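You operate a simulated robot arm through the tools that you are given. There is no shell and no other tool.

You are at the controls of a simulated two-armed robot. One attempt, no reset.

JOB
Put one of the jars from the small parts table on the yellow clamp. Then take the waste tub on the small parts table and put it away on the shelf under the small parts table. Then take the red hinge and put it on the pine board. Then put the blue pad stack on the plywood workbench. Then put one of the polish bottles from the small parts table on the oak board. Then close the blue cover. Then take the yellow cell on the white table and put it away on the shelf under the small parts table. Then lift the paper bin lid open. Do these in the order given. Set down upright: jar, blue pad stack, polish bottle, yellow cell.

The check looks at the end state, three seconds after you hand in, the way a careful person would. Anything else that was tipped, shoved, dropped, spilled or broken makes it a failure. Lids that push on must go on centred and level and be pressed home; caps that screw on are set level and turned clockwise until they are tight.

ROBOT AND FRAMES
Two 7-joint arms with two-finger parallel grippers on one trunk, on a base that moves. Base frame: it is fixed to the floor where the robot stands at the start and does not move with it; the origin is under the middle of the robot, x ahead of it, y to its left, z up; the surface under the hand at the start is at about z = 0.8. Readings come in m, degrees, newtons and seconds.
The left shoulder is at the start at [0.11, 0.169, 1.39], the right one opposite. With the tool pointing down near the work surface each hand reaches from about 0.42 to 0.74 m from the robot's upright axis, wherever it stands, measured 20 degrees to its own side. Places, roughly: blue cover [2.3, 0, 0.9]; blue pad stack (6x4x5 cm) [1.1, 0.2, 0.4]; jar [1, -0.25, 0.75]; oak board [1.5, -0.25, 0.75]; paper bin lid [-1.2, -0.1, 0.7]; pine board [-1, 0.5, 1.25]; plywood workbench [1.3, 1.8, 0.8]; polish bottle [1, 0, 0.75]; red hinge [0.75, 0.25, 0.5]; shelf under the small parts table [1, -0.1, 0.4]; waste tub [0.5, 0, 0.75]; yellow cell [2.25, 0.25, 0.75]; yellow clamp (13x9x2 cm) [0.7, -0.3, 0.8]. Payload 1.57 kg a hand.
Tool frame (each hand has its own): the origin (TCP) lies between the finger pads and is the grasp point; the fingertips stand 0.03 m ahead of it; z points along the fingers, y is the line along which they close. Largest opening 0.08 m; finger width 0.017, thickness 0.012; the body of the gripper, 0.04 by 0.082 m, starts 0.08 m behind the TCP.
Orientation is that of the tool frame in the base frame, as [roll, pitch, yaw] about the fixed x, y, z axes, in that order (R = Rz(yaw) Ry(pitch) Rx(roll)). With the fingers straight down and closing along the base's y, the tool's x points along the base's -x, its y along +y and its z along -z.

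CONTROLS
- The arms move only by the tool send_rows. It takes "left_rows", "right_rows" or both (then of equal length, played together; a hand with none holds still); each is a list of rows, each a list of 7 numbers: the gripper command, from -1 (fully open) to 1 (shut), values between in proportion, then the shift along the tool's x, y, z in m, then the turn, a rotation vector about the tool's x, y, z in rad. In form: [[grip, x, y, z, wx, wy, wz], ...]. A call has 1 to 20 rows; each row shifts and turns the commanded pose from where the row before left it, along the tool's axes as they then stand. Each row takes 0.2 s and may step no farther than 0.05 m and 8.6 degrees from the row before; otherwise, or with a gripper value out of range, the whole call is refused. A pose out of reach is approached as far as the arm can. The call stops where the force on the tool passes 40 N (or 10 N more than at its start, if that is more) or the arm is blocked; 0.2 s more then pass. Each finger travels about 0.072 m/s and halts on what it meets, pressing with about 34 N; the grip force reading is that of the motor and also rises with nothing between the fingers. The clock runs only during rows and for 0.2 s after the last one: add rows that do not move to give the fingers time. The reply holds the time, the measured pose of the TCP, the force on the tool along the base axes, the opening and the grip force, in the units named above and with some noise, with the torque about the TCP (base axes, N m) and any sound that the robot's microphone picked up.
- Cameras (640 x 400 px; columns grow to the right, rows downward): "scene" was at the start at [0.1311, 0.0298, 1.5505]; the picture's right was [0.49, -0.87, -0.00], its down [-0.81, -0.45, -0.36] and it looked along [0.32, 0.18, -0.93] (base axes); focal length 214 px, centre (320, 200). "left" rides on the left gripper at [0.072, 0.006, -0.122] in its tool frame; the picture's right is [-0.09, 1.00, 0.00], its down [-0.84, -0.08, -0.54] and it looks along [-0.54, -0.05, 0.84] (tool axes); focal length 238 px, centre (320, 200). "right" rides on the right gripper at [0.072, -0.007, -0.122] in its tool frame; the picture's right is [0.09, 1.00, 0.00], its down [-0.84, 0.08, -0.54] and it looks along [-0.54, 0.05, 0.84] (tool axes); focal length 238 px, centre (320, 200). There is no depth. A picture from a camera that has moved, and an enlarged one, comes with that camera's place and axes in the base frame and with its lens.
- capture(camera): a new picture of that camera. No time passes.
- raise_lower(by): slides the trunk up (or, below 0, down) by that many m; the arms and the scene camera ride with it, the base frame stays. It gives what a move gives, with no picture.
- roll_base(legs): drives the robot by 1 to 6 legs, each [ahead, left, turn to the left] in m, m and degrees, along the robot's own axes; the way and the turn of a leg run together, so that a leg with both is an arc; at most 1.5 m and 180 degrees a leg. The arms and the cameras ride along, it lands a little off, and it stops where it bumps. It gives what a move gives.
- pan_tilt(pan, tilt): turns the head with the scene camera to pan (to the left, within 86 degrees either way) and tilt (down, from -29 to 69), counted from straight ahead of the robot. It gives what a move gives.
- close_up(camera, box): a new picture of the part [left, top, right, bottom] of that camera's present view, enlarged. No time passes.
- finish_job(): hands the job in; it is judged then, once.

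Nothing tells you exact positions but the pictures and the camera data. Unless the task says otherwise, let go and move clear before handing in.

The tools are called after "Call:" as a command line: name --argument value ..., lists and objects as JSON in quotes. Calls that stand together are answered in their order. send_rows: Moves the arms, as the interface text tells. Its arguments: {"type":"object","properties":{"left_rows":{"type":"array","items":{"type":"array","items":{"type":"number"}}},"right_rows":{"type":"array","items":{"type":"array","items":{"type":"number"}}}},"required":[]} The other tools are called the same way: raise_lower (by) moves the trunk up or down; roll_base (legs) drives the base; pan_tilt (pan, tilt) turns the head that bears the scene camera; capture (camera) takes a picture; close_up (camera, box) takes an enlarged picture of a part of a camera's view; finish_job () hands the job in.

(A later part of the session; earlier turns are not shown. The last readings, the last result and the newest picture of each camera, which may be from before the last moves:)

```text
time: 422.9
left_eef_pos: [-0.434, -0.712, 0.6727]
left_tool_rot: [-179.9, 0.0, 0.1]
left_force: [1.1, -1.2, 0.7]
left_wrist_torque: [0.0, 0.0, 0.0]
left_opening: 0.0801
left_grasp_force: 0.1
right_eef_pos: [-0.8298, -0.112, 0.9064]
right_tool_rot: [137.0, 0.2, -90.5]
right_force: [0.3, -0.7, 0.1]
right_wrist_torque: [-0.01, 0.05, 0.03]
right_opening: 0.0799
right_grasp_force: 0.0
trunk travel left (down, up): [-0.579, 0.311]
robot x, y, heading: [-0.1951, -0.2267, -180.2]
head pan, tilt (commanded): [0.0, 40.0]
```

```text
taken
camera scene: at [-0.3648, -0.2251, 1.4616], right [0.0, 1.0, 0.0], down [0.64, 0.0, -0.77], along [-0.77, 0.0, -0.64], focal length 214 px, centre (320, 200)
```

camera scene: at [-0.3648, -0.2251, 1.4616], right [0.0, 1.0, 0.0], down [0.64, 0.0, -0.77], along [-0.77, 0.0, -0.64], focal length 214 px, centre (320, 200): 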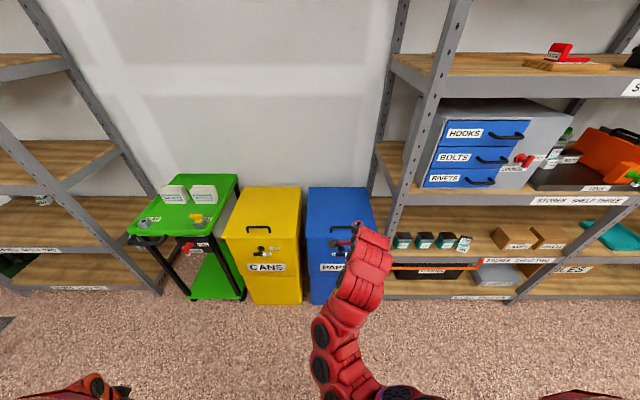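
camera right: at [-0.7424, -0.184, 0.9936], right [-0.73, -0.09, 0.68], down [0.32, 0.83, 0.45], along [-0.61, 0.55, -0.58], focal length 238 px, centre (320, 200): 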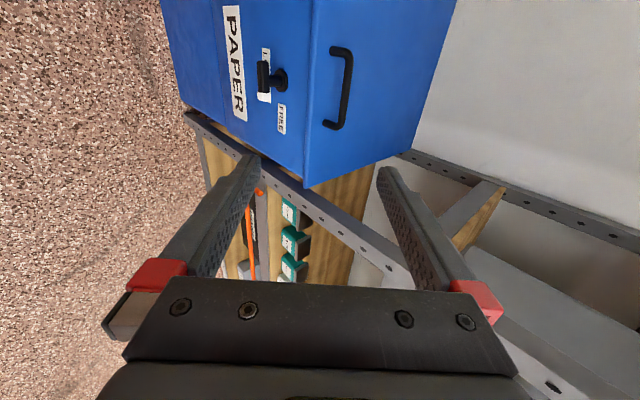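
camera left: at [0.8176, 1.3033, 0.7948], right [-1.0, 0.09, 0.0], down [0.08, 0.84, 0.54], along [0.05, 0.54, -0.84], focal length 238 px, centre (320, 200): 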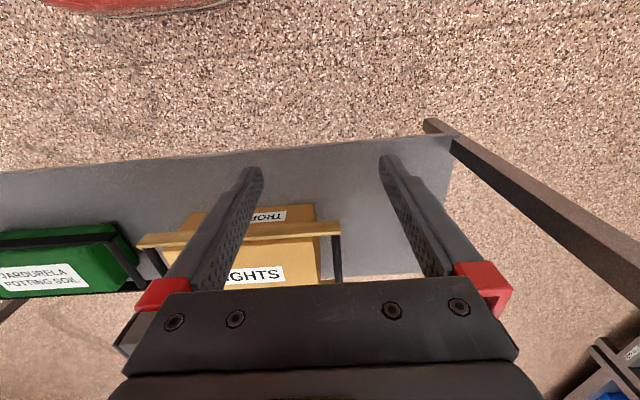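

The roll works. Let me zoom with the wrist camera and scene camera to locate the handle bar precisely.

Call:
close_up --camera "right" --box '[240, 0, 440, 150]'

Call:
close_up --camera "scene" --box '[295, 180, 385, 250]'

```text
2.67 times, centred on (340, 75) of right
camera zoom: at [-0.7424, -0.184, 0.9936], right [-0.73, -0.09, 0.68], down [0.32, 0.83, 0.45], along [-0.61, 0.55, -0.58], focal length 636 px, centre (267, 533)
```

zoom: 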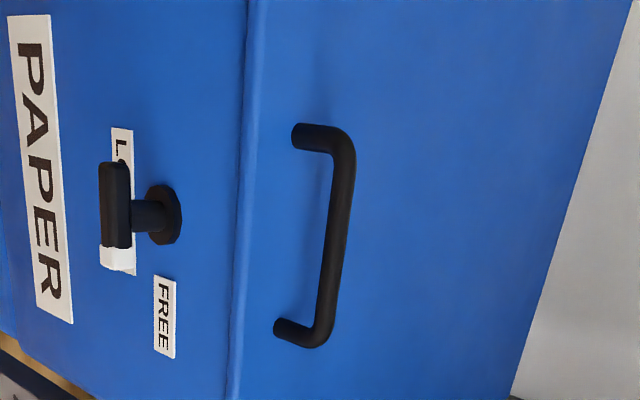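

```text
5.71 times, centred on (340, 215) of scene
camera zoom: at [-0.3648, -0.2251, 1.4616], right [0.0, 1.0, 0.0], down [0.64, 0.0, -0.77], along [-0.77, 0.0, -0.64], focal length 1226 px, centre (206, 114)
```

zoom: 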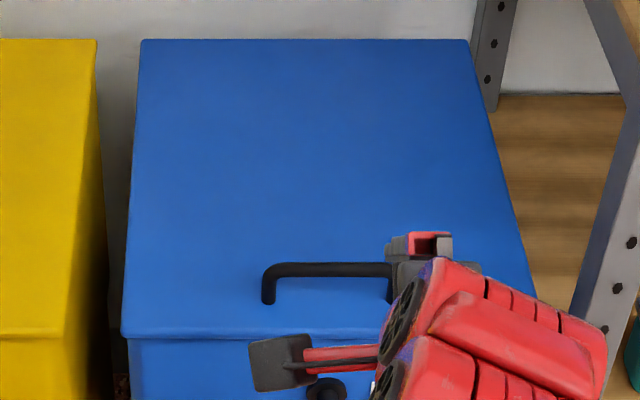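

Bar centre ≈ (−1.043, −0.126, 0.732). I'll set the opening to 4 cm, bring the arm to an approach pose, then drive in so the bar enters between the fingers along the tool axis.

Call:
send_rows --right_rows '[[0, 0, -0.0318, 0, 0, 0, 0], [0, 0, -0.0318, 0, 0, 0, 0], [0, 0, -0.0318, 0, 0, 0, 0], [0, 0, -0.032, 0, 0, 0, 0], [0, 0, 0, 0, 0, 0, 0]]'

Call:
roll_base --legs '[[0.2, 0.014, 0]]'

Call:
capture --camera "right"

Call:
capture --camera "scene"

```text
time: 424.1
left_eef_pos: [-0.4336, -0.712, 0.673]
left_tool_rot: [-180.0, 0.0, 0.1]
left_force: [0.1, -0.1, 0.2]
left_wrist_torque: [-0.01, 0.01, 0.01]
left_opening: 0.0802
left_grasp_force: 0.0
right_eef_pos: [-0.785, -0.1123, 0.8632]
right_tool_rot: [137.1, 0.5, -90.3]
right_force: [0.0, 0.1, 0.2]
right_wrist_torque: [-0.02, -0.04, -0.01]
right_opening: 0.0399
right_grasp_force: 0.0
right hand out of reach, approached as far as the arm can: row 2, 3, 4
trunk travel left (down, up): [-0.579, 0.311]
robot x, y, heading: [-0.1979, -0.2271, -179.9]
head pan, tilt (commanded): [0.0, 40.0]
```

```text
time: 425.7
left_eef_pos: [-0.6355, -0.7253, 0.6735]
left_tool_rot: [-179.9, 0.0, 0.1]
left_force: [0.7, -0.1, 0.3]
left_wrist_torque: [0.01, -0.01, 0.01]
left_opening: 0.0802
left_grasp_force: 0.0
right_eef_pos: [-0.9879, -0.1271, 0.8619]
right_tool_rot: [137.3, 0.4, -90.4]
right_force: [-0.2, -0.2, -0.1]
right_wrist_torque: [0.0, 0.02, 0.01]
right_opening: 0.0399
right_grasp_force: 0.1
trunk travel left (down, up): [-0.579, 0.311]
robot x, y, heading: [-0.4033, -0.2381, 180.0]
head pan, tilt (commanded): [0.0, 40.0]
```

```text
taken
camera right: at [-0.9009, -0.199, 0.9492], right [-0.73, -0.09, 0.68], down [0.32, 0.83, 0.46], along [-0.6, 0.55, -0.58], focal length 238 px, centre (320, 200)
```

right: 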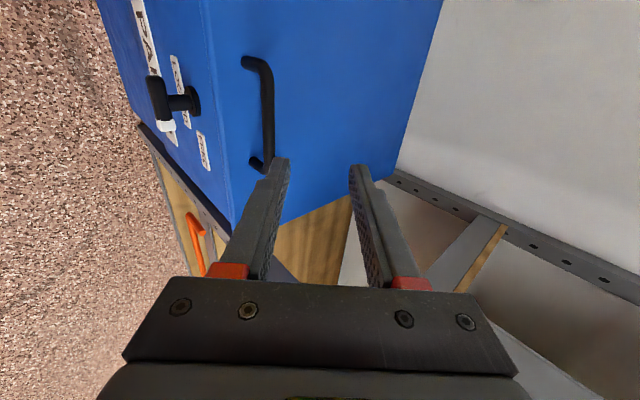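

```text
taken
camera scene: at [-0.5672, -0.2391, 1.4615], right [0.0, 1.0, 0.0], down [0.64, 0.0, -0.77], along [-0.77, 0.0, -0.64], focal length 214 px, centre (320, 200)
```

scene: 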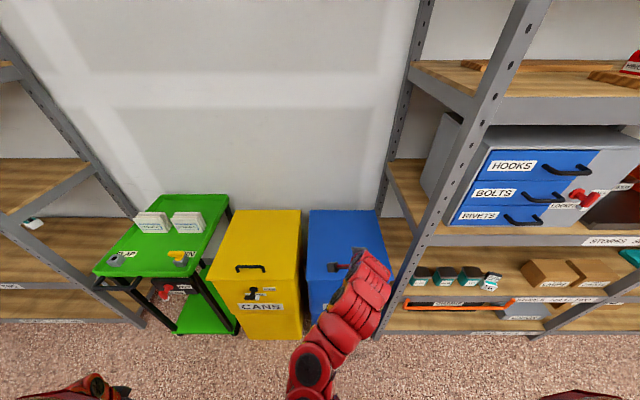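

I'll use the trunk to drop 7 cm so the bar lines up with the finger slot, then check.

Call:
raise_lower --by -0.071

Call:
capture --camera "right"

Call:
close_up --camera "scene" --box '[290, 190, 410, 290]'

```text
time: 426.8
left_eef_pos: [-0.6353, -0.7269, 0.6018]
left_tool_rot: [-179.9, 0.0, 0.1]
left_force: [-0.5, 0.6, 0.2]
left_wrist_torque: [0.01, 0.0, -0.03]
left_opening: 0.0801
left_grasp_force: 0.0
right_eef_pos: [-0.9881, -0.1262, 0.7918]
right_tool_rot: [137.2, 0.4, -90.4]
right_force: [-1.0, -0.1, -0.4]
right_wrist_torque: [0.01, -0.01, 0.01]
right_opening: 0.0403
right_grasp_force: 0.1
trunk travel left (down, up): [-0.508, 0.382]
robot x, y, heading: [-0.4054, -0.2396, 179.9]
head pan, tilt (commanded): [0.0, 40.0]
```

```text
taken
camera right: at [-0.9, -0.1989, 0.8788], right [-0.73, -0.09, 0.68], down [0.32, 0.83, 0.46], along [-0.6, 0.55, -0.58], focal length 238 px, centre (320, 200)
```

right: 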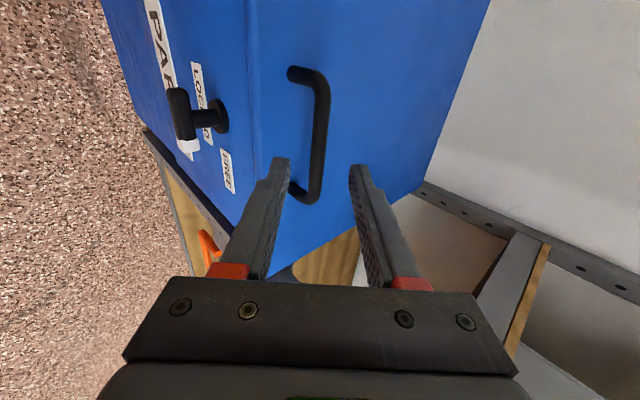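

```text
4.00 times, centred on (350, 240) of scene
camera zoom: at [-0.5658, -0.2389, 1.3907], right [0.0, 1.0, 0.0], down [0.64, 0.0, -0.77], along [-0.77, 0.0, -0.64], focal length 858 px, centre (200, 40)
```

zoom: 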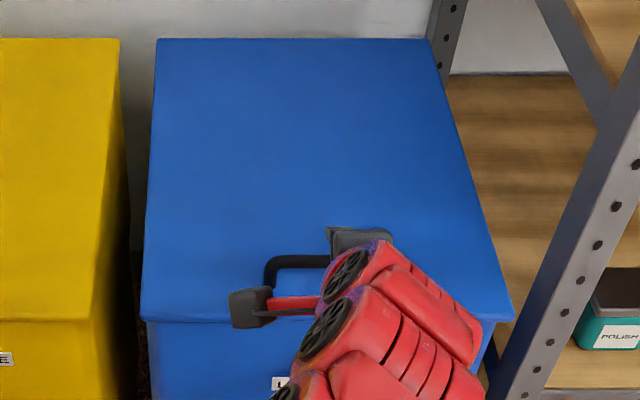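

The bar is aligned with the slot centre. Advance 4 cm along the tool axis, check, then the rest.

Call:
send_rows --right_rows '[[0, 0, 0, 0.014, 0, 0, 0], [0, 0, 0, 0.014, 0, 0, 0], [0, 0, 0, 0.012, 0, 0, 0], [0, 0, 0, 0, 0, 0, 0]]'

Call:
capture --camera "right"

Call:
close_up --camera "right" --box '[220, 80, 420, 220]'

```text
time: 427.8
left_eef_pos: [-0.6351, -0.7259, 0.6018]
left_tool_rot: [-179.8, 0.0, 0.2]
left_force: [-0.1, -0.7, -0.4]
left_wrist_torque: [-0.02, -0.01, 0.04]
left_opening: 0.0803
left_grasp_force: 0.1
right_eef_pos: [-1.0146, -0.1263, 0.7636]
right_tool_rot: [137.2, 0.4, -90.3]
right_force: [-0.2, 0.9, 0.6]
right_wrist_torque: [-0.01, -0.01, -0.01]
right_opening: 0.0401
right_grasp_force: 0.2
trunk travel left (down, up): [-0.508, 0.382]
robot x, y, heading: [-0.3979, -0.2414, 180.0]
head pan, tilt (commanded): [0.0, 40.0]
```

```text
taken
camera right: at [-0.9279, -0.1992, 0.8494], right [-0.73, -0.09, 0.68], down [0.32, 0.83, 0.46], along [-0.6, 0.55, -0.58], focal length 238 px, centre (320, 200)
```

right: 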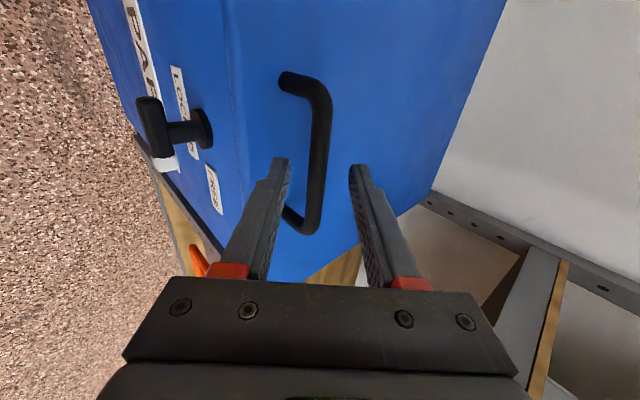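

```text
2.86 times, centred on (320, 150) of right
camera zoom: at [-0.9279, -0.1992, 0.8494], right [-0.73, -0.09, 0.68], down [0.32, 0.83, 0.46], along [-0.6, 0.55, -0.58], focal length 681 px, centre (320, 343)
```

zoom: 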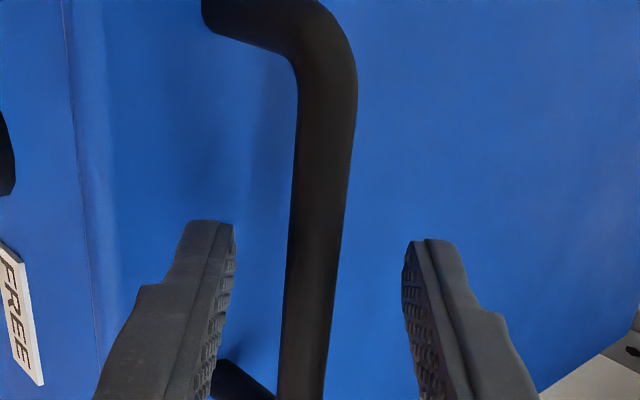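

Bar is centred. Advance the last 2 cm and close onto the bar.

Call:
send_rows --right_rows '[[0, 0, 0, 0.01, 0, 0, 0], [0, 0, 0, 0.01, 0, 0, 0], [0, 0, 0, 0, 0, 0, 0]]'

Call:
capture --camera "right"

```text
time: 428.4
left_eef_pos: [-0.6307, -0.7267, 0.6051]
left_tool_rot: [-179.8, 0.3, 0.2]
left_force: [0.8, -0.3, -0.1]
left_wrist_torque: [0.03, -0.02, 0.03]
left_opening: 0.0802
left_grasp_force: 0.1
right_eef_pos: [-1.0225, -0.1273, 0.7566]
right_tool_rot: [136.7, 0.4, -90.5]
right_force: [27.0, -2.8, 29.1]
right_wrist_torque: [-0.15, -1.3, -0.01]
right_opening: 0.04
right_grasp_force: 0.1
trunk travel left (down, up): [-0.508, 0.382]
robot x, y, heading: [-0.4, -0.2425, 180.0]
head pan, tilt (commanded): [0.0, 40.0]
stopped in row 2 (right hand): the force on the tool passed its limit at 52 N (the readings are from after the stop); the commanded pose is now the measured one
```

```text
taken
camera right: at [-0.9346, -0.1994, 0.8426], right [-0.72, -0.09, 0.68], down [0.32, 0.83, 0.45], along [-0.61, 0.55, -0.57], focal length 238 px, centre (320, 200)
```

right: 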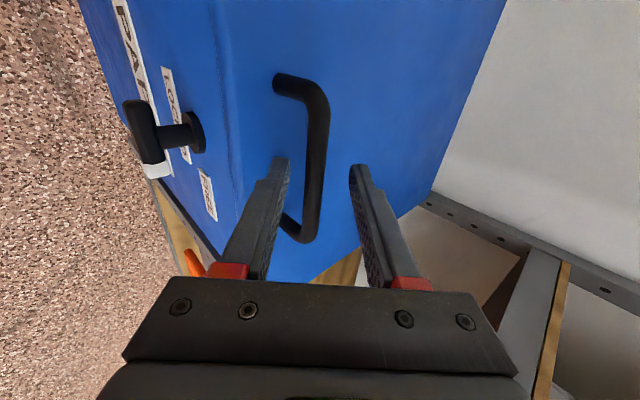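

The lower fingertip just touched the lid (so the lid is at z≈0.713 and the bar at ≈(−1.026, 0.748), well inside the fingers). I'll back off a few millimetres and close on the bar.

Call:
send_rows --right_rows '[[0, 0, 0, -0.006, 0, 0, 0], [0.3, 0, 0, 0, 0, 0, 0], [1, 0, 0, 0, 0, 0, 0], [1, 0, 0, 0, 0, 0, 0], [1, 0, 0, 0, 0, 0, 0]]'

Call:
capture --camera "right"

```text
time: 429.6
left_eef_pos: [-0.6343, -0.7259, 0.6012]
left_tool_rot: [-179.8, 0.0, 0.1]
left_force: [0.1, -0.1, 0.1]
left_wrist_torque: [-0.01, 0.03, 0.0]
left_opening: 0.0802
left_grasp_force: 0.0
right_eef_pos: [-1.0226, -0.127, 0.7567]
right_tool_rot: [137.1, 0.3, -90.4]
right_force: [9.7, -1.8, -3.9]
right_wrist_torque: [0.08, -0.13, 0.0]
right_opening: 0.0118
right_grasp_force: 29.0
trunk travel left (down, up): [-0.508, 0.382]
robot x, y, heading: [-0.4013, -0.2427, 180.2]
head pan, tilt (commanded): [0.0, 40.0]
```

```text
taken
camera right: at [-0.9346, -0.1997, 0.8426], right [-0.73, -0.09, 0.68], down [0.32, 0.83, 0.45], along [-0.6, 0.55, -0.58], focal length 238 px, centre (320, 200)
```

right: 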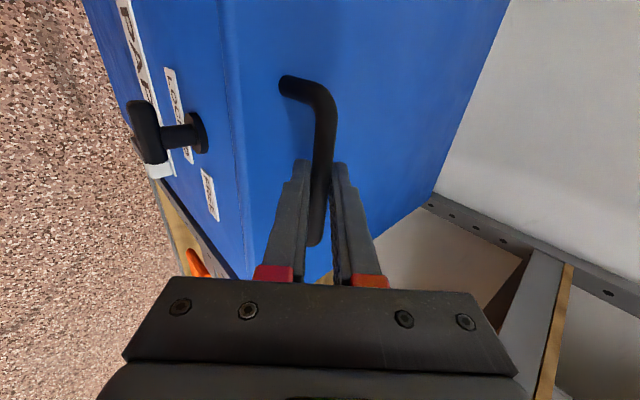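

Bar gripped (11.8 mm). Now lift the lid along its hinge arc (hinge ≈ x −1.375, z 0.705), the first 10° slowly.

Call:
send_rows --right_rows '[[1, 0, 0.0122, -0.0093, 0, 0, 0], [1, 0, 0.0122, -0.0093, 0, 0, 0], [1, 0, 0.013, -0.0081, 0, 0, 0], [1, 0, 0.013, -0.0081, 0, 0, 0], [1, 0, 0, 0, 0, 0, 0]]'

Call:
capture --camera "right"

Call:
capture --camera "scene"

```text
time: 430.8
left_eef_pos: [-0.6344, -0.726, 0.6021]
left_tool_rot: [-179.9, 0.0, 0.1]
left_force: [0.8, -1.2, -0.4]
left_wrist_torque: [-0.02, -0.01, -0.01]
left_opening: 0.08
left_grasp_force: 0.0
right_eef_pos: [-1.0356, -0.1269, 0.8169]
right_tool_rot: [136.9, 0.3, -90.5]
right_force: [5.5, -0.2, -0.7]
right_wrist_torque: [0.07, -0.09, 0.02]
right_opening: 0.0116
right_grasp_force: 28.8
trunk travel left (down, up): [-0.508, 0.382]
robot x, y, heading: [-0.4009, -0.2421, 179.7]
head pan, tilt (commanded): [0.0, 40.0]
```

```text
taken
camera right: at [-0.9475, -0.1997, 0.9038], right [-0.73, -0.09, 0.68], down [0.32, 0.83, 0.45], along [-0.61, 0.55, -0.58], focal length 238 px, centre (320, 200)
```

right: 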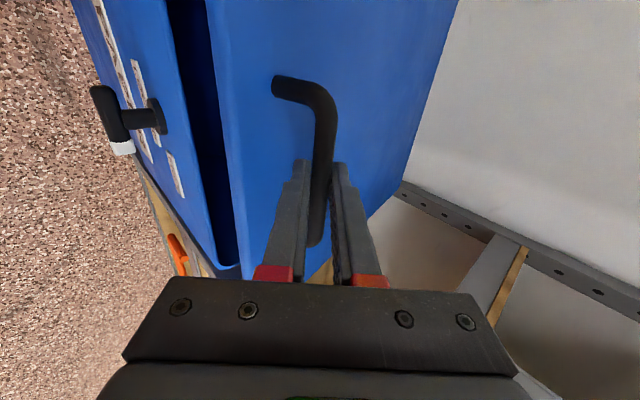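

```text
taken
camera scene: at [-0.5648, -0.239, 1.3908], right [0.0, 1.0, 0.0], down [0.64, 0.0, -0.77], along [-0.77, 0.0, -0.64], focal length 214 px, centre (320, 200)
```

scene: 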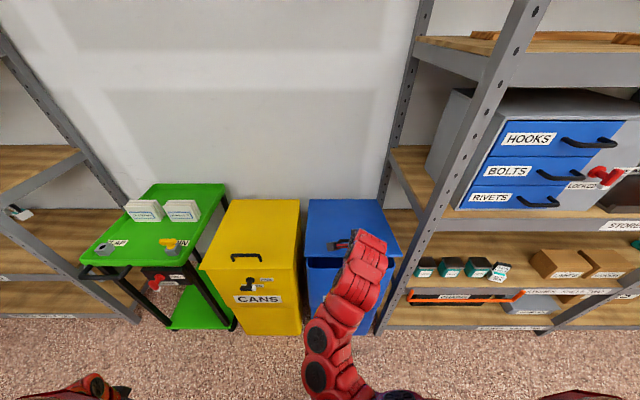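

The lid lifts with little force. Continue to 30°.

Call:
send_rows --right_rows '[[1, 0, 0.0136, -0.007, 0, 0, 0], [1, 0, 0.0136, -0.0069, 0, 0, 0], [1, 0, 0.0142, -0.0058, 0, 0, 0], [1, 0, 0.0141, -0.0057, 0, 0, 0], [1, 0, 0.0146, -0.0045, 0, 0, 0], [1, 0, 0.0145, -0.0044, 0, 0, 0], [1, 0, 0.015, -0.0032, 0, 0, 0], [1, 0, 0.0149, -0.0032, 0, 0, 0], [1, 0, 0, 0, 0, 0, 0]]'

Call:
capture --camera "scene"

```text
time: 432.8
left_eef_pos: [-0.6353, -0.7259, 0.6029]
left_tool_rot: [-180.0, -0.1, 0.2]
left_force: [0.2, -0.2, -0.6]
left_wrist_torque: [-0.01, 0.01, 0.03]
left_opening: 0.0801
left_grasp_force: 0.0
right_eef_pos: [-1.0916, -0.1267, 0.9253]
right_tool_rot: [136.8, 0.3, -90.4]
right_force: [4.2, -3.0, 4.0]
right_wrist_torque: [-0.18, 0.1, 0.21]
right_opening: 0.0119
right_grasp_force: 29.2
trunk travel left (down, up): [-0.508, 0.382]
robot x, y, heading: [-0.4037, -0.2417, 180.2]
head pan, tilt (commanded): [0.0, 40.0]
```

```text
taken
camera scene: at [-0.5646, -0.2395, 1.3908], right [0.0, 1.0, 0.0], down [0.64, 0.0, -0.77], along [-0.77, 0.0, -0.64], focal length 214 px, centre (320, 200)
```

scene: 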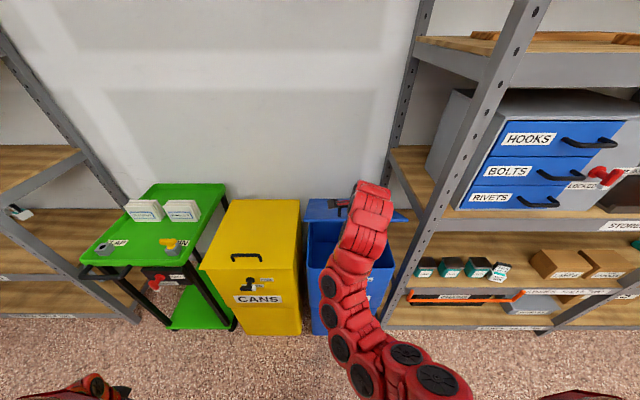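

Lid is at 30° as planned. Continue along the arc to 50°.

Call:
send_rows --right_rows '[[1, 0, 0.0152, -0.0019, 0, 0, 0], [1, 0, 0.0151, -0.0018, 0, 0, 0], [1, 0, 0.0152, -0.0006, 0, 0, 0], [1, 0, 0.0152, -0.0005, 0, 0, 0], [1, 0, 0.0153, 0.0008, 0, 0, 0], [1, 0, 0.0152, 0.0008, 0, 0, 0], [1, 0, 0.0151, 0.0021, 0, 0, 0], [1, 0, 0.015, 0.0021, 0, 0, 0], [1, 0, 0, 0, 0, 0, 0]]'

Call:
capture --camera "scene"

Call:
capture --camera "right"

```text
time: 434.8
left_eef_pos: [-0.6334, -0.7262, 0.6012]
left_tool_rot: [-179.9, 0.3, -0.1]
left_force: [-0.1, 0.3, 0.8]
left_wrist_torque: [0.02, 0.02, -0.02]
left_opening: 0.08
left_grasp_force: 0.1
right_eef_pos: [-1.1778, -0.1271, 1.0074]
right_tool_rot: [136.8, 0.4, -90.5]
right_force: [11.5, 0.2, 15.1]
right_wrist_torque: [0.08, -0.01, -0.07]
right_opening: 0.0117
right_grasp_force: 28.6
trunk travel left (down, up): [-0.508, 0.382]
robot x, y, heading: [-0.4046, -0.2408, 179.9]
head pan, tilt (commanded): [0.0, 40.0]
```

```text
taken
camera scene: at [-0.5615, -0.2394, 1.3912], right [0.0, 1.0, 0.0], down [0.64, 0.0, -0.77], along [-0.77, 0.0, -0.64], focal length 214 px, centre (320, 200)
```

scene: 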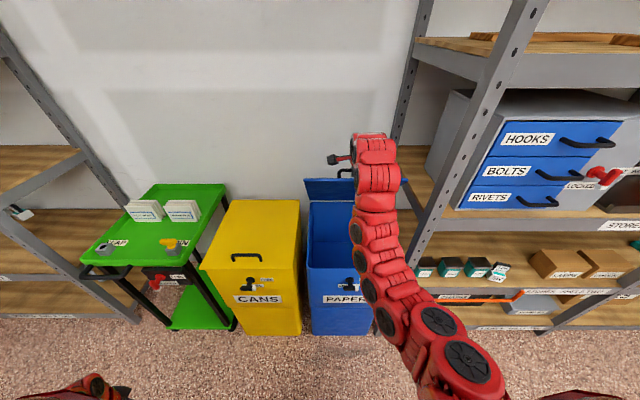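

```text
taken
camera right: at [-1.091, -0.1994, 1.0937], right [-0.73, -0.09, 0.68], down [0.32, 0.83, 0.45], along [-0.61, 0.55, -0.57], focal length 238 px, centre (320, 200)
```

right: 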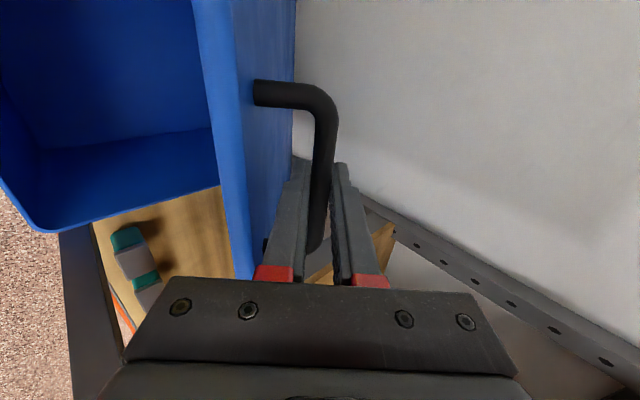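

At ~50°. Let me test whether the lid holds by itself: loosen the grip slightly (the bar stays captured between the fingers) and look at the force.

Call:
send_rows --right_rows '[[0.3, 0, 0, 0, 0, 0, 0], [0.3, 0, 0, 0, 0, 0, 0], [0.3, 0, 0, 0, 0, 0, 0]]'

Call:
capture --camera "right"

```text
time: 435.6
left_eef_pos: [-0.636, -0.726, 0.6035]
left_tool_rot: [-179.9, 0.0, 0.2]
left_force: [-0.7, 0.4, -0.2]
left_wrist_torque: [0.01, 0.02, 0.0]
left_opening: 0.0804
left_grasp_force: 0.1
right_eef_pos: [-1.182, -0.1268, 1.004]
right_tool_rot: [137.1, 0.3, -90.3]
right_force: [-0.6, 0.0, -0.7]
right_wrist_torque: [0.01, 0.0, -0.01]
right_opening: 0.0279
right_grasp_force: 0.1
trunk travel left (down, up): [-0.508, 0.382]
robot x, y, heading: [-0.3998, -0.2444, 179.8]
head pan, tilt (commanded): [0.0, 40.0]
```

```text
taken
camera right: at [-1.0938, -0.1995, 1.0911], right [-0.73, -0.09, 0.68], down [0.32, 0.83, 0.45], along [-0.6, 0.55, -0.58], focal length 238 px, centre (320, 200)
```

right: 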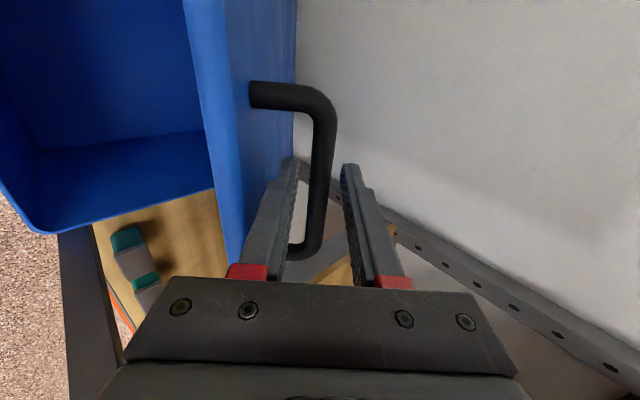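

Forces are zero with the bar floating mid-gap—the lid appears to hold its angle by itself. Wait a second to confirm.

Call:
send_rows --right_rows '[[0.3, 0, 0, 0, 0, 0, 0], [0.3, 0, 0, 0, 0, 0, 0], [0.3, 0, 0, 0, 0, 0, 0], [0.3, 0, 0, 0, 0, 0, 0], [0.3, 0, 0, 0, 0, 0, 0], [0.3, 0, 0, 0, 0, 0, 0], [0.3, 0, 0, 0, 0, 0, 0], [0.3, 0, 0, 0, 0, 0, 0]]'

Call:
capture --camera "right"

```text
time: 437.4
left_eef_pos: [-0.6361, -0.7271, 0.603]
left_tool_rot: [-179.9, 0.0, 0.1]
left_force: [-0.5, -0.2, 0.2]
left_wrist_torque: [0.01, 0.01, -0.01]
left_opening: 0.0801
left_grasp_force: 0.2
right_eef_pos: [-1.1817, -0.1265, 1.0036]
right_tool_rot: [137.0, 0.3, -90.4]
right_force: [0.4, -0.1, -0.6]
right_wrist_torque: [0.01, 0.03, -0.02]
right_opening: 0.0281
right_grasp_force: 0.1
trunk travel left (down, up): [-0.508, 0.382]
robot x, y, heading: [-0.4027, -0.2416, 179.9]
head pan, tilt (commanded): [0.0, 40.0]
```

```text
taken
camera right: at [-1.0938, -0.1995, 1.0911], right [-0.73, -0.09, 0.68], down [0.32, 0.83, 0.45], along [-0.61, 0.55, -0.58], focal length 238 px, centre (320, 200)
```

right: 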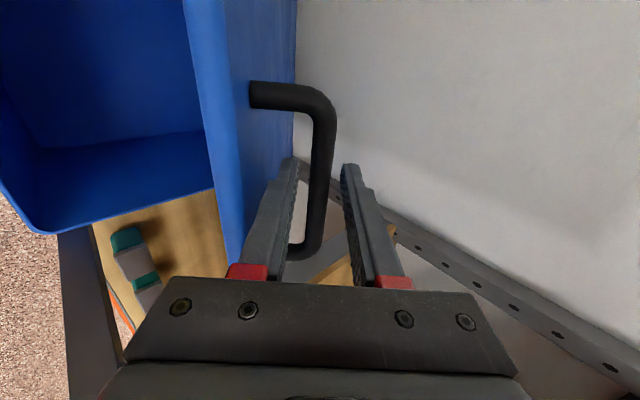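

The lid stays by itself (friction hinge). I'll withdraw from the handle, un-roll the hand, and then push the lid further open from its underside.

Call:
send_rows --right_rows '[[0.0, 0, 0, 0, 0, 0, 0], [0.0, 0, 0, -0.015, 0, 0, 0], [0.0, 0, 0, -0.025, 0, 0, 0], [0.0, 0, 0, -0.03, 0, 0, 0], [0.0, 0, 0, -0.03, 0, 0, 0], [0.0, 0, 0, -0.03, 0, 0, 0], [0.0, 0, 0, 0, 0, 0, 0]]'

Call:
capture --camera "right"

Call:
capture --camera "scene"

```text
time: 439.0
left_eef_pos: [-0.6357, -0.7266, 0.6016]
left_tool_rot: [-180.0, 0.1, 0.1]
left_force: [0.9, 0.5, -0.3]
left_wrist_torque: [-0.04, 0.02, -0.03]
left_opening: 0.08
left_grasp_force: 0.2
right_eef_pos: [-1.1271, -0.1295, 1.087]
right_tool_rot: [137.2, 0.2, -90.6]
right_force: [-0.3, 1.1, 0.2]
right_wrist_torque: [-0.02, -0.03, 0.02]
right_opening: 0.0402
right_grasp_force: 0.0
right hand out of reach, approached as far as the arm can: row 5, 6
trunk travel left (down, up): [-0.508, 0.382]
robot x, y, heading: [-0.4074, -0.2405, 180.0]
head pan, tilt (commanded): [0.0, 40.0]
```

```text
taken
camera right: at [-1.0394, -0.2015, 1.1746], right [-0.73, -0.09, 0.68], down [0.32, 0.83, 0.45], along [-0.6, 0.55, -0.58], focal length 238 px, centre (320, 200)
```

right: 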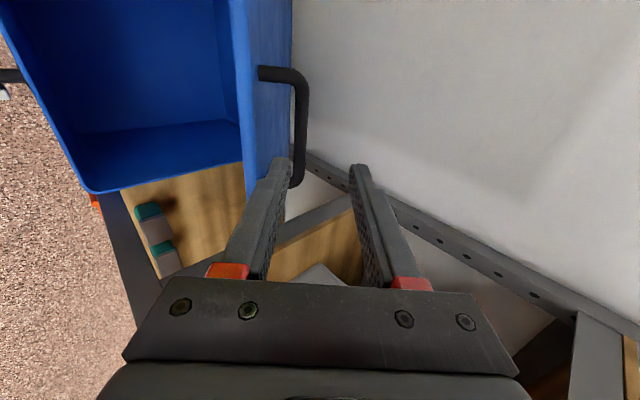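

```text
taken
camera scene: at [-0.5658, -0.2392, 1.3905], right [0.0, 1.0, 0.0], down [0.64, 0.0, -0.77], along [-0.77, 0.0, -0.64], focal length 214 px, centre (320, 200)
```

scene: 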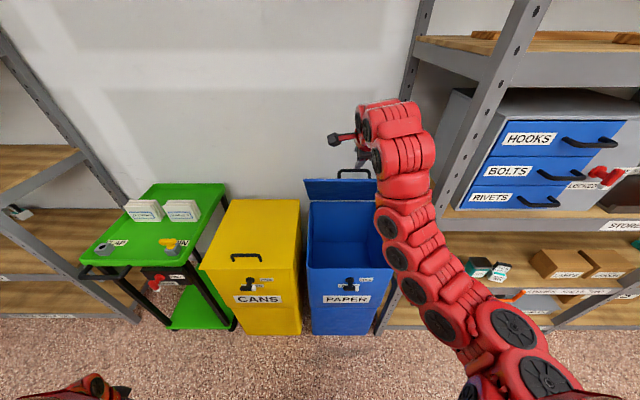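

The lid remains open on its own. Raise a bit and back off.

Call:
raise_lower --by 0.06

Call:
roll_base --legs '[[-0.2, 0, 0]]'

Call:
send_rows --right_rows '[[1, 0, 0, 0, 0, 0, -0.1428], [1, 0, 0, 0, 0, 0, -0.1428], [1, 0, 0, 0, 0, 0, -0.1428], [1, 0, 0, 0, 0, 0, -0.1428], [1, 0, 0, 0, 0, 0, -0.1428], [1, 0, 0, 0, 0, 0, -0.1428], [1, 0, 0, 0, 0, 0, -0.1428], [1, 0, 0, 0, 0, 0, -0.1428], [1, 0, 0, 0, 0, 0, -0.1428], [1, 0, 0, 0, 0, 0, -0.1428], [1, 0, 0, 0, 0, 0, -0.1428], [1, 0, 0, 0, 0, 0, 0]]'

Call:
capture --camera "scene"

Call:
capture --camera "right"

```text
time: 440.0
left_eef_pos: [-0.6345, -0.7259, 0.6618]
left_tool_rot: [-179.9, -0.1, 0.1]
left_force: [-0.9, -0.3, -0.4]
left_wrist_torque: [-0.01, 0.0, 0.01]
left_opening: 0.0802
left_grasp_force: 0.0
right_eef_pos: [-1.1268, -0.1292, 1.1475]
right_tool_rot: [137.2, 0.3, -90.4]
right_force: [1.6, 0.1, -0.1]
right_wrist_torque: [0.02, 0.0, -0.03]
right_opening: 0.0399
right_grasp_force: 0.0
trunk travel left (down, up): [-0.568, 0.322]
robot x, y, heading: [-0.4004, -0.2379, 179.9]
head pan, tilt (commanded): [0.0, 40.0]
```

```text
time: 441.6
left_eef_pos: [-0.4436, -0.7254, 0.6629]
left_tool_rot: [-179.9, 0.0, -0.5]
left_force: [0.1, -0.6, -0.4]
left_wrist_torque: [-0.02, 0.02, 0.04]
left_opening: 0.0799
left_grasp_force: 0.1
right_eef_pos: [-0.9303, -0.1248, 1.1487]
right_tool_rot: [137.1, 0.3, -90.8]
right_force: [0.3, 0.6, 0.6]
right_wrist_torque: [-0.01, 0.02, 0.01]
right_opening: 0.0403
right_grasp_force: 0.1
trunk travel left (down, up): [-0.568, 0.322]
robot x, y, heading: [-0.2067, -0.2424, 179.4]
head pan, tilt (commanded): [0.0, 40.0]
```

```text
time: 444.1
left_eef_pos: [-0.4438, -0.7249, 0.6621]
left_tool_rot: [-179.9, 0.0, -0.4]
left_force: [0.8, -0.6, -0.3]
left_wrist_torque: [0.01, 0.03, -0.02]
left_opening: 0.0799
left_grasp_force: 0.1
right_eef_pos: [-0.9291, -0.1242, 1.1483]
right_tool_rot: [-179.5, 43.0, -0.5]
right_force: [-1.0, 0.1, 0.6]
right_wrist_torque: [0.01, 0.02, -0.01]
right_opening: 0.0
right_grasp_force: 21.1
trunk travel left (down, up): [-0.568, 0.322]
robot x, y, heading: [-0.2075, -0.242, 179.4]
head pan, tilt (commanded): [0.0, 40.0]
```

```text
taken
camera scene: at [-0.3703, -0.2385, 1.4506], right [0.01, 1.0, 0.0], down [0.64, -0.01, -0.77], along [-0.77, 0.01, -0.64], focal length 214 px, centre (320, 200)
```

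scene: 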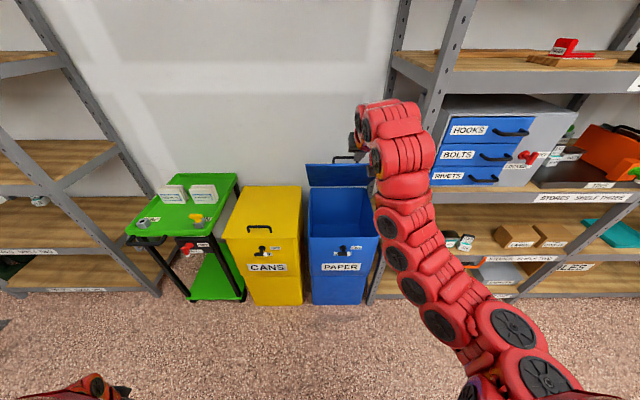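

```text
taken
camera right: at [-0.7946, -0.1195, 1.1907], right [0.05, -1.0, -0.07], down [-0.24, -0.08, 0.97], along [-0.97, -0.03, -0.25], focal length 238 px, centre (320, 200)
```

right: 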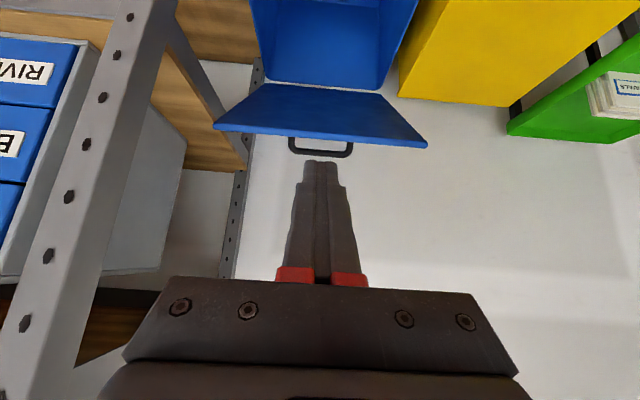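

Now lower the hand in front of the lid's underside (fingertips closed), tuck the left hand slightly inward, and drive forward until just before contact.

Call:
raise_lower --by -0.18

Call:
send_rows --left_rows '[[-1, 0, -0.03, 0, 0, 0, 0], [-1, 0, -0.03, 0, 0, 0, 0], [-1, 0, 0, 0, 0, 0, 0]]'

Call:
roll_base --legs '[[0.16, 0, 0.5]]'

Call:
capture --camera "scene"

Call:
capture --camera "right"

```text
time: 446.1
left_eef_pos: [-0.4438, -0.7247, 0.4822]
left_tool_rot: [-180.0, -0.1, -0.4]
left_force: [-0.5, 0.4, -0.6]
left_wrist_torque: [0.0, -0.04, -0.01]
left_opening: 0.08
left_grasp_force: 0.1
right_eef_pos: [-0.9304, -0.1251, 0.9679]
right_tool_rot: [-179.6, 43.0, -0.7]
right_force: [0.0, 0.4, 0.1]
right_wrist_torque: [0.02, 0.0, 0.01]
right_opening: 0.0
right_grasp_force: 21.6
trunk travel left (down, up): [-0.388, 0.502]
robot x, y, heading: [-0.2068, -0.2406, 179.6]
head pan, tilt (commanded): [0.0, 40.0]
```

```text
time: 446.9
left_eef_pos: [-0.4437, -0.6655, 0.4817]
left_tool_rot: [-179.9, 0.0, -0.4]
left_force: [0.6, 0.5, 0.2]
left_wrist_torque: [0.02, -0.01, -0.03]
left_opening: 0.08
left_grasp_force: 0.0
right_eef_pos: [-0.9301, -0.1249, 0.9687]
right_tool_rot: [-179.7, 42.9, -0.6]
right_force: [0.3, -0.1, -0.8]
right_wrist_torque: [-0.01, 0.0, -0.02]
right_opening: 0.0
right_grasp_force: 21.7
trunk travel left (down, up): [-0.388, 0.502]
robot x, y, heading: [-0.208, -0.241, 179.5]
head pan, tilt (commanded): [0.0, 40.0]
```

```text
time: 448.4
left_eef_pos: [-0.6029, -0.6687, 0.4818]
left_tool_rot: [-179.8, -0.1, 0.2]
left_force: [-1.0, 0.3, 0.3]
left_wrist_torque: [-0.01, -0.01, 0.02]
left_opening: 0.08
left_grasp_force: 0.1
right_eef_pos: [-1.0954, -0.1306, 0.9675]
right_tool_rot: [-179.5, 43.0, 0.0]
right_force: [-0.2, 0.0, -0.1]
right_wrist_torque: [-0.01, 0.02, -0.02]
right_opening: 0.0
right_grasp_force: 21.7
trunk travel left (down, up): [-0.388, 0.502]
robot x, y, heading: [-0.3723, -0.2404, -179.9]
head pan, tilt (commanded): [0.0, 40.0]
```

```text
taken
camera scene: at [-0.535, -0.2399, 1.2704], right [0.0, 1.0, 0.0], down [0.64, 0.0, -0.77], along [-0.77, 0.0, -0.64], focal length 214 px, centre (320, 200)
```

scene: 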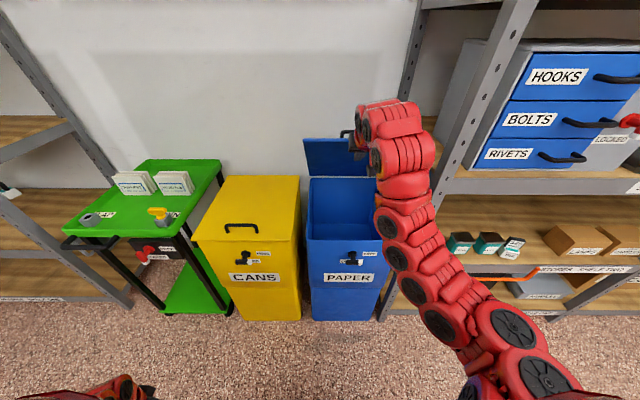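

```text
taken
camera right: at [-0.9604, -0.1255, 1.0101], right [0.06, -1.0, -0.07], down [-0.24, -0.08, 0.97], along [-0.97, -0.04, -0.25], focal length 238 px, centre (320, 200)
```

right: 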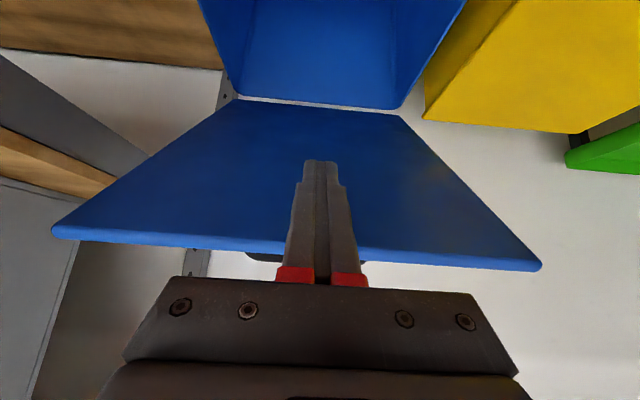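

The fingers face the lid's underside. Push forward with the arm in small steps.

Call:
send_rows --right_rows '[[1, -0.0088, 0, 0.0082, 0, 0, 0], [1, -0.0088, 0, 0.0082, 0, 0, 0], [1, -0.0088, 0, 0.0082, 0, 0, 0], [1, -0.0088, 0, 0.0082, 0, 0, 0], [1, -0.0088, 0, 0.0082, 0, 0, 0], [1, 0, 0, 0, 0, 0, 0]]'

Call:
capture --camera "right"

```text
time: 449.8
left_eef_pos: [-0.6029, -0.6671, 0.483]
left_tool_rot: [-180.0, 0.1, 0.2]
left_force: [0.1, 0.0, -0.3]
left_wrist_torque: [0.03, 0.0, 0.02]
left_opening: 0.0801
left_grasp_force: 0.0
right_eef_pos: [-1.1558, -0.1314, 0.9669]
right_tool_rot: [-179.6, 42.8, -0.1]
right_force: [3.0, 0.8, -2.0]
right_wrist_torque: [0.02, -0.11, -0.04]
right_opening: 0.0
right_grasp_force: 21.6
trunk travel left (down, up): [-0.388, 0.502]
robot x, y, heading: [-0.3664, -0.2395, -179.9]
head pan, tilt (commanded): [0.0, 40.0]
```

```text
taken
camera right: at [-1.0198, -0.1252, 1.0099], right [0.06, -1.0, -0.07], down [-0.25, -0.08, 0.97], along [-0.97, -0.04, -0.25], focal length 238 px, centre (320, 200)
```

right: 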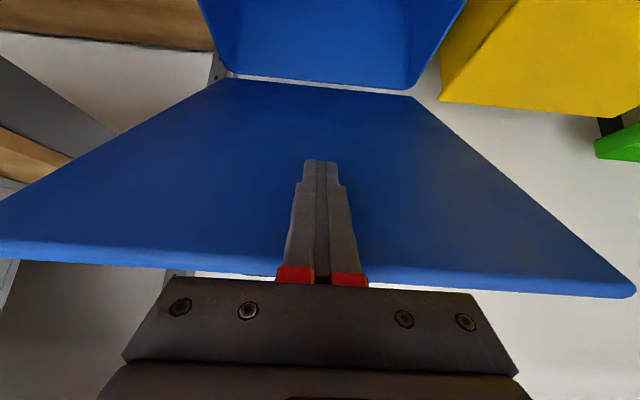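

Light contact (3–4 N). Now push by driving the base forward slowly.

Call:
roll_base --legs '[[0.06, 0, 0]]'

Call:
capture --camera "right"

Call:
capture --camera "scene"

```text
time: 450.8
left_eef_pos: [-0.6621, -0.6676, 0.4819]
left_tool_rot: [-179.8, -0.1, 0.4]
left_force: [-0.3, -0.9, 0.0]
left_wrist_torque: [-0.03, -0.04, -0.01]
left_opening: 0.0801
left_grasp_force: 0.0
right_eef_pos: [-1.2162, -0.1323, 0.9672]
right_tool_rot: [-179.6, 42.9, 0.0]
right_force: [-0.8, -0.5, -0.2]
right_wrist_torque: [0.04, 0.0, 0.03]
right_opening: 0.0002
right_grasp_force: 21.1
trunk travel left (down, up): [-0.388, 0.502]
robot x, y, heading: [-0.4321, -0.2403, -179.8]
head pan, tilt (commanded): [0.0, 40.0]
```

```text
taken
camera right: at [-1.0795, -0.1262, 1.0098], right [0.06, -1.0, -0.07], down [-0.24, -0.08, 0.97], along [-0.97, -0.04, -0.25], focal length 238 px, centre (320, 200)
```

right: 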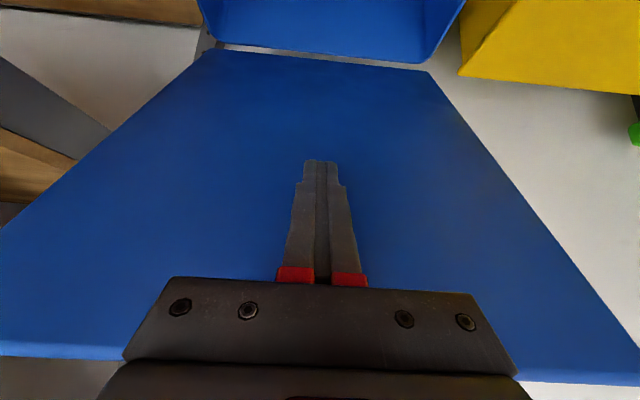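

```text
taken
camera scene: at [-0.5938, -0.2402, 1.2704], right [0.0, 1.0, 0.0], down [0.64, 0.0, -0.77], along [-0.77, 0.0, -0.64], focal length 214 px, centre (320, 200)
```

scene: 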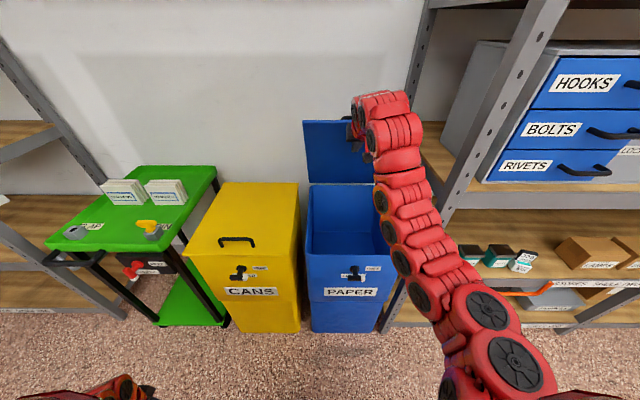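

Lid is going up nicely. Continue.

Call:
roll_base --legs '[[0.06, 0, 0]]'

Call:
capture --camera "scene"

Call:
capture --camera "right"

```text
time: 451.7
left_eef_pos: [-0.7225, -0.6689, 0.4821]
left_tool_rot: [-180.0, -0.1, 0.4]
left_force: [-0.3, 0.1, -0.3]
left_wrist_torque: [-0.01, -0.05, 0.0]
left_opening: 0.08
left_grasp_force: 0.0
right_eef_pos: [-1.2749, -0.1312, 0.966]
right_tool_rot: [-179.6, 42.7, 0.0]
right_force: [-0.9, 1.1, -0.5]
right_wrist_torque: [-0.03, -0.02, 0.02]
right_opening: 0.0002
right_grasp_force: 21.0
trunk travel left (down, up): [-0.388, 0.502]
robot x, y, heading: [-0.488, -0.2421, -179.7]
head pan, tilt (commanded): [0.0, 40.0]
```

```text
taken
camera scene: at [-0.654, -0.2403, 1.2704], right [0.0, 1.0, 0.0], down [0.64, 0.0, -0.77], along [-0.77, 0.0, -0.64], focal length 214 px, centre (320, 200)
```

scene: 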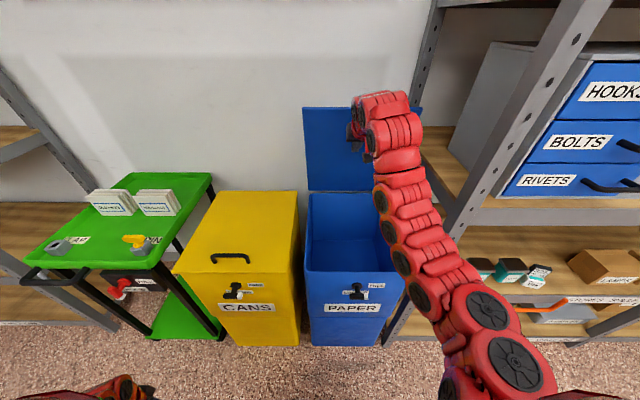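

```text
taken
camera right: at [-1.1397, -0.1261, 1.0094], right [0.06, -1.0, -0.07], down [-0.25, -0.08, 0.97], along [-0.97, -0.04, -0.25], focal length 238 px, centre (320, 200)
```

right: 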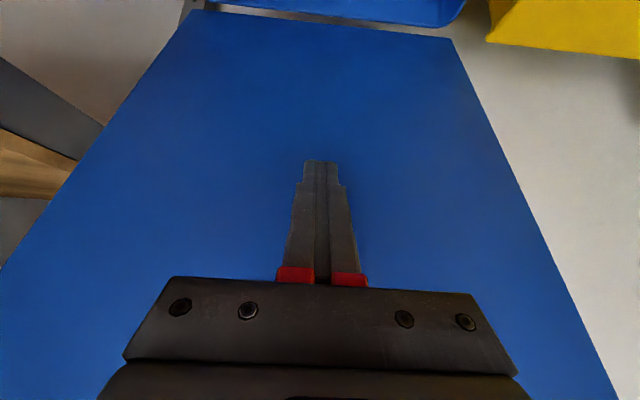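

Around 70–75° now. Another 5 cm, then feel for the stop with the arm.

Call:
roll_base --legs '[[0.045, 0, 0]]'

Call:
send_rows --right_rows '[[1, -0.0073, 0, 0.0068, 0, 0, 0], [1, -0.0073, 0, 0.0068, 0, 0, 0], [1, 0, 0, 0, 0, 0, 0]]'

Call:
capture --camera "right"

Call:
capture --camera "scene"

```text
time: 452.6
left_eef_pos: [-0.7675, -0.6683, 0.4818]
left_tool_rot: [-180.0, -0.2, 0.1]
left_force: [-0.4, 0.3, 0.1]
left_wrist_torque: [0.01, -0.03, -0.02]
left_opening: 0.0802
left_grasp_force: 0.1
right_eef_pos: [-1.3208, -0.132, 0.9661]
right_tool_rot: [-179.5, 42.8, 0.0]
right_force: [-0.8, -0.2, -0.5]
right_wrist_torque: [-0.02, -0.02, -0.01]
right_opening: 0.0003
right_grasp_force: 21.5
trunk travel left (down, up): [-0.388, 0.502]
robot x, y, heading: [-0.5359, -0.2497, -179.7]
head pan, tilt (commanded): [0.0, 40.0]
```

```text
time: 453.4
left_eef_pos: [-0.7668, -0.6693, 0.4831]
left_tool_rot: [-179.9, 0.1, 0.2]
left_force: [-0.1, -0.4, 0.4]
left_wrist_torque: [0.0, 0.02, 0.0]
left_opening: 0.0802
left_grasp_force: 0.0
right_eef_pos: [-1.3385, -0.1313, 0.9677]
right_tool_rot: [-179.6, 43.0, -0.1]
right_force: [2.3, 0.1, 1.1]
right_wrist_torque: [-0.01, -0.06, -0.01]
right_opening: 0.0001
right_grasp_force: 21.5
trunk travel left (down, up): [-0.388, 0.502]
robot x, y, heading: [-0.5346, -0.2412, -179.9]
head pan, tilt (commanded): [0.0, 40.0]
```

```text
taken
camera right: at [-1.2032, -0.1258, 1.0101], right [0.06, -1.0, -0.07], down [-0.24, -0.08, 0.97], along [-0.97, -0.04, -0.25], focal length 238 px, centre (320, 200)
```

right: 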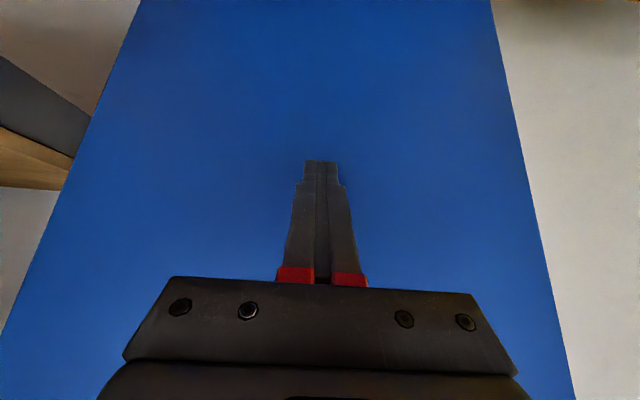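

```text
taken
camera scene: at [-0.6973, -0.2402, 1.2707], right [0.0, 1.0, 0.0], down [0.64, 0.0, -0.77], along [-0.77, 0.0, -0.64], focal length 214 px, centre (320, 200)
```

scene: 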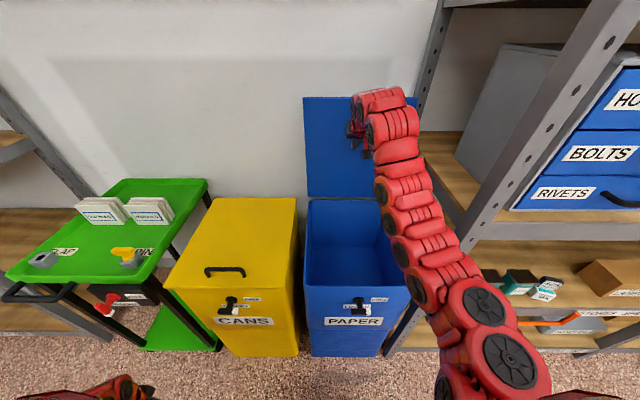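

Nearly vertical. Continue gently with the arm until the lid meets its stop.

Call:
send_rows --right_rows '[[1, -0.0051, 0, 0.0048, 0, 0, 0], [1, -0.0051, 0, 0.0048, 0, 0, 0], [1, -0.0051, 0, 0.0048, 0, 0, 0], [1, 0, 0, 0, 0, 0, 0]]'

Call:
send_rows --right_rows '[[1, -0.0051, 0, 0.0048, 0, 0, 0], [1, -0.0051, 0, 0.0048, 0, 0, 0], [1, -0.0051, 0, 0.0048, 0, 0, 0], [1, 0, 0, 0, 0, 0, 0]]'

Call:
capture --camera "scene"

```text
time: 454.4
left_eef_pos: [-0.7668, -0.6697, 0.4814]
left_tool_rot: [-179.9, 0.0, 0.2]
left_force: [0.1, -0.2, -0.3]
left_wrist_torque: [0.05, -0.02, 0.0]
left_opening: 0.0801
left_grasp_force: 0.2
right_eef_pos: [-1.3597, -0.1317, 0.9676]
right_tool_rot: [-179.6, 42.9, -0.1]
right_force: [2.8, -1.0, -0.3]
right_wrist_torque: [-0.03, -0.1, 0.0]
right_opening: 0.0
right_grasp_force: 20.9
trunk travel left (down, up): [-0.388, 0.502]
robot x, y, heading: [-0.5318, -0.2435, -180.0]
head pan, tilt (commanded): [0.0, 40.0]
```

```text
time: 455.4
left_eef_pos: [-0.7669, -0.6692, 0.4818]
left_tool_rot: [-179.9, 0.0, 0.1]
left_force: [-0.1, -0.7, 0.2]
left_wrist_torque: [-0.01, 0.02, 0.0]
left_opening: 0.0802
left_grasp_force: 0.1
right_eef_pos: [-1.3815, -0.1324, 0.9662]
right_tool_rot: [-179.5, 42.9, 0.0]
right_force: [1.9, 0.3, 1.4]
right_wrist_torque: [-0.01, 0.02, -0.04]
right_opening: 0.0
right_grasp_force: 21.5
trunk travel left (down, up): [-0.388, 0.502]
robot x, y, heading: [-0.5392, -0.243, -180.1]
head pan, tilt (commanded): [0.0, 40.0]
```

```text
taken
camera scene: at [-0.6973, -0.2403, 1.2707], right [0.0, 1.0, 0.0], down [0.64, 0.0, -0.77], along [-0.77, 0.0, -0.64], focal length 214 px, centre (320, 200)
```

scene: 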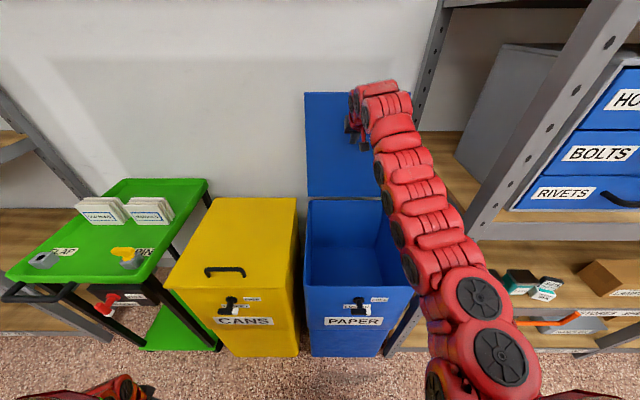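

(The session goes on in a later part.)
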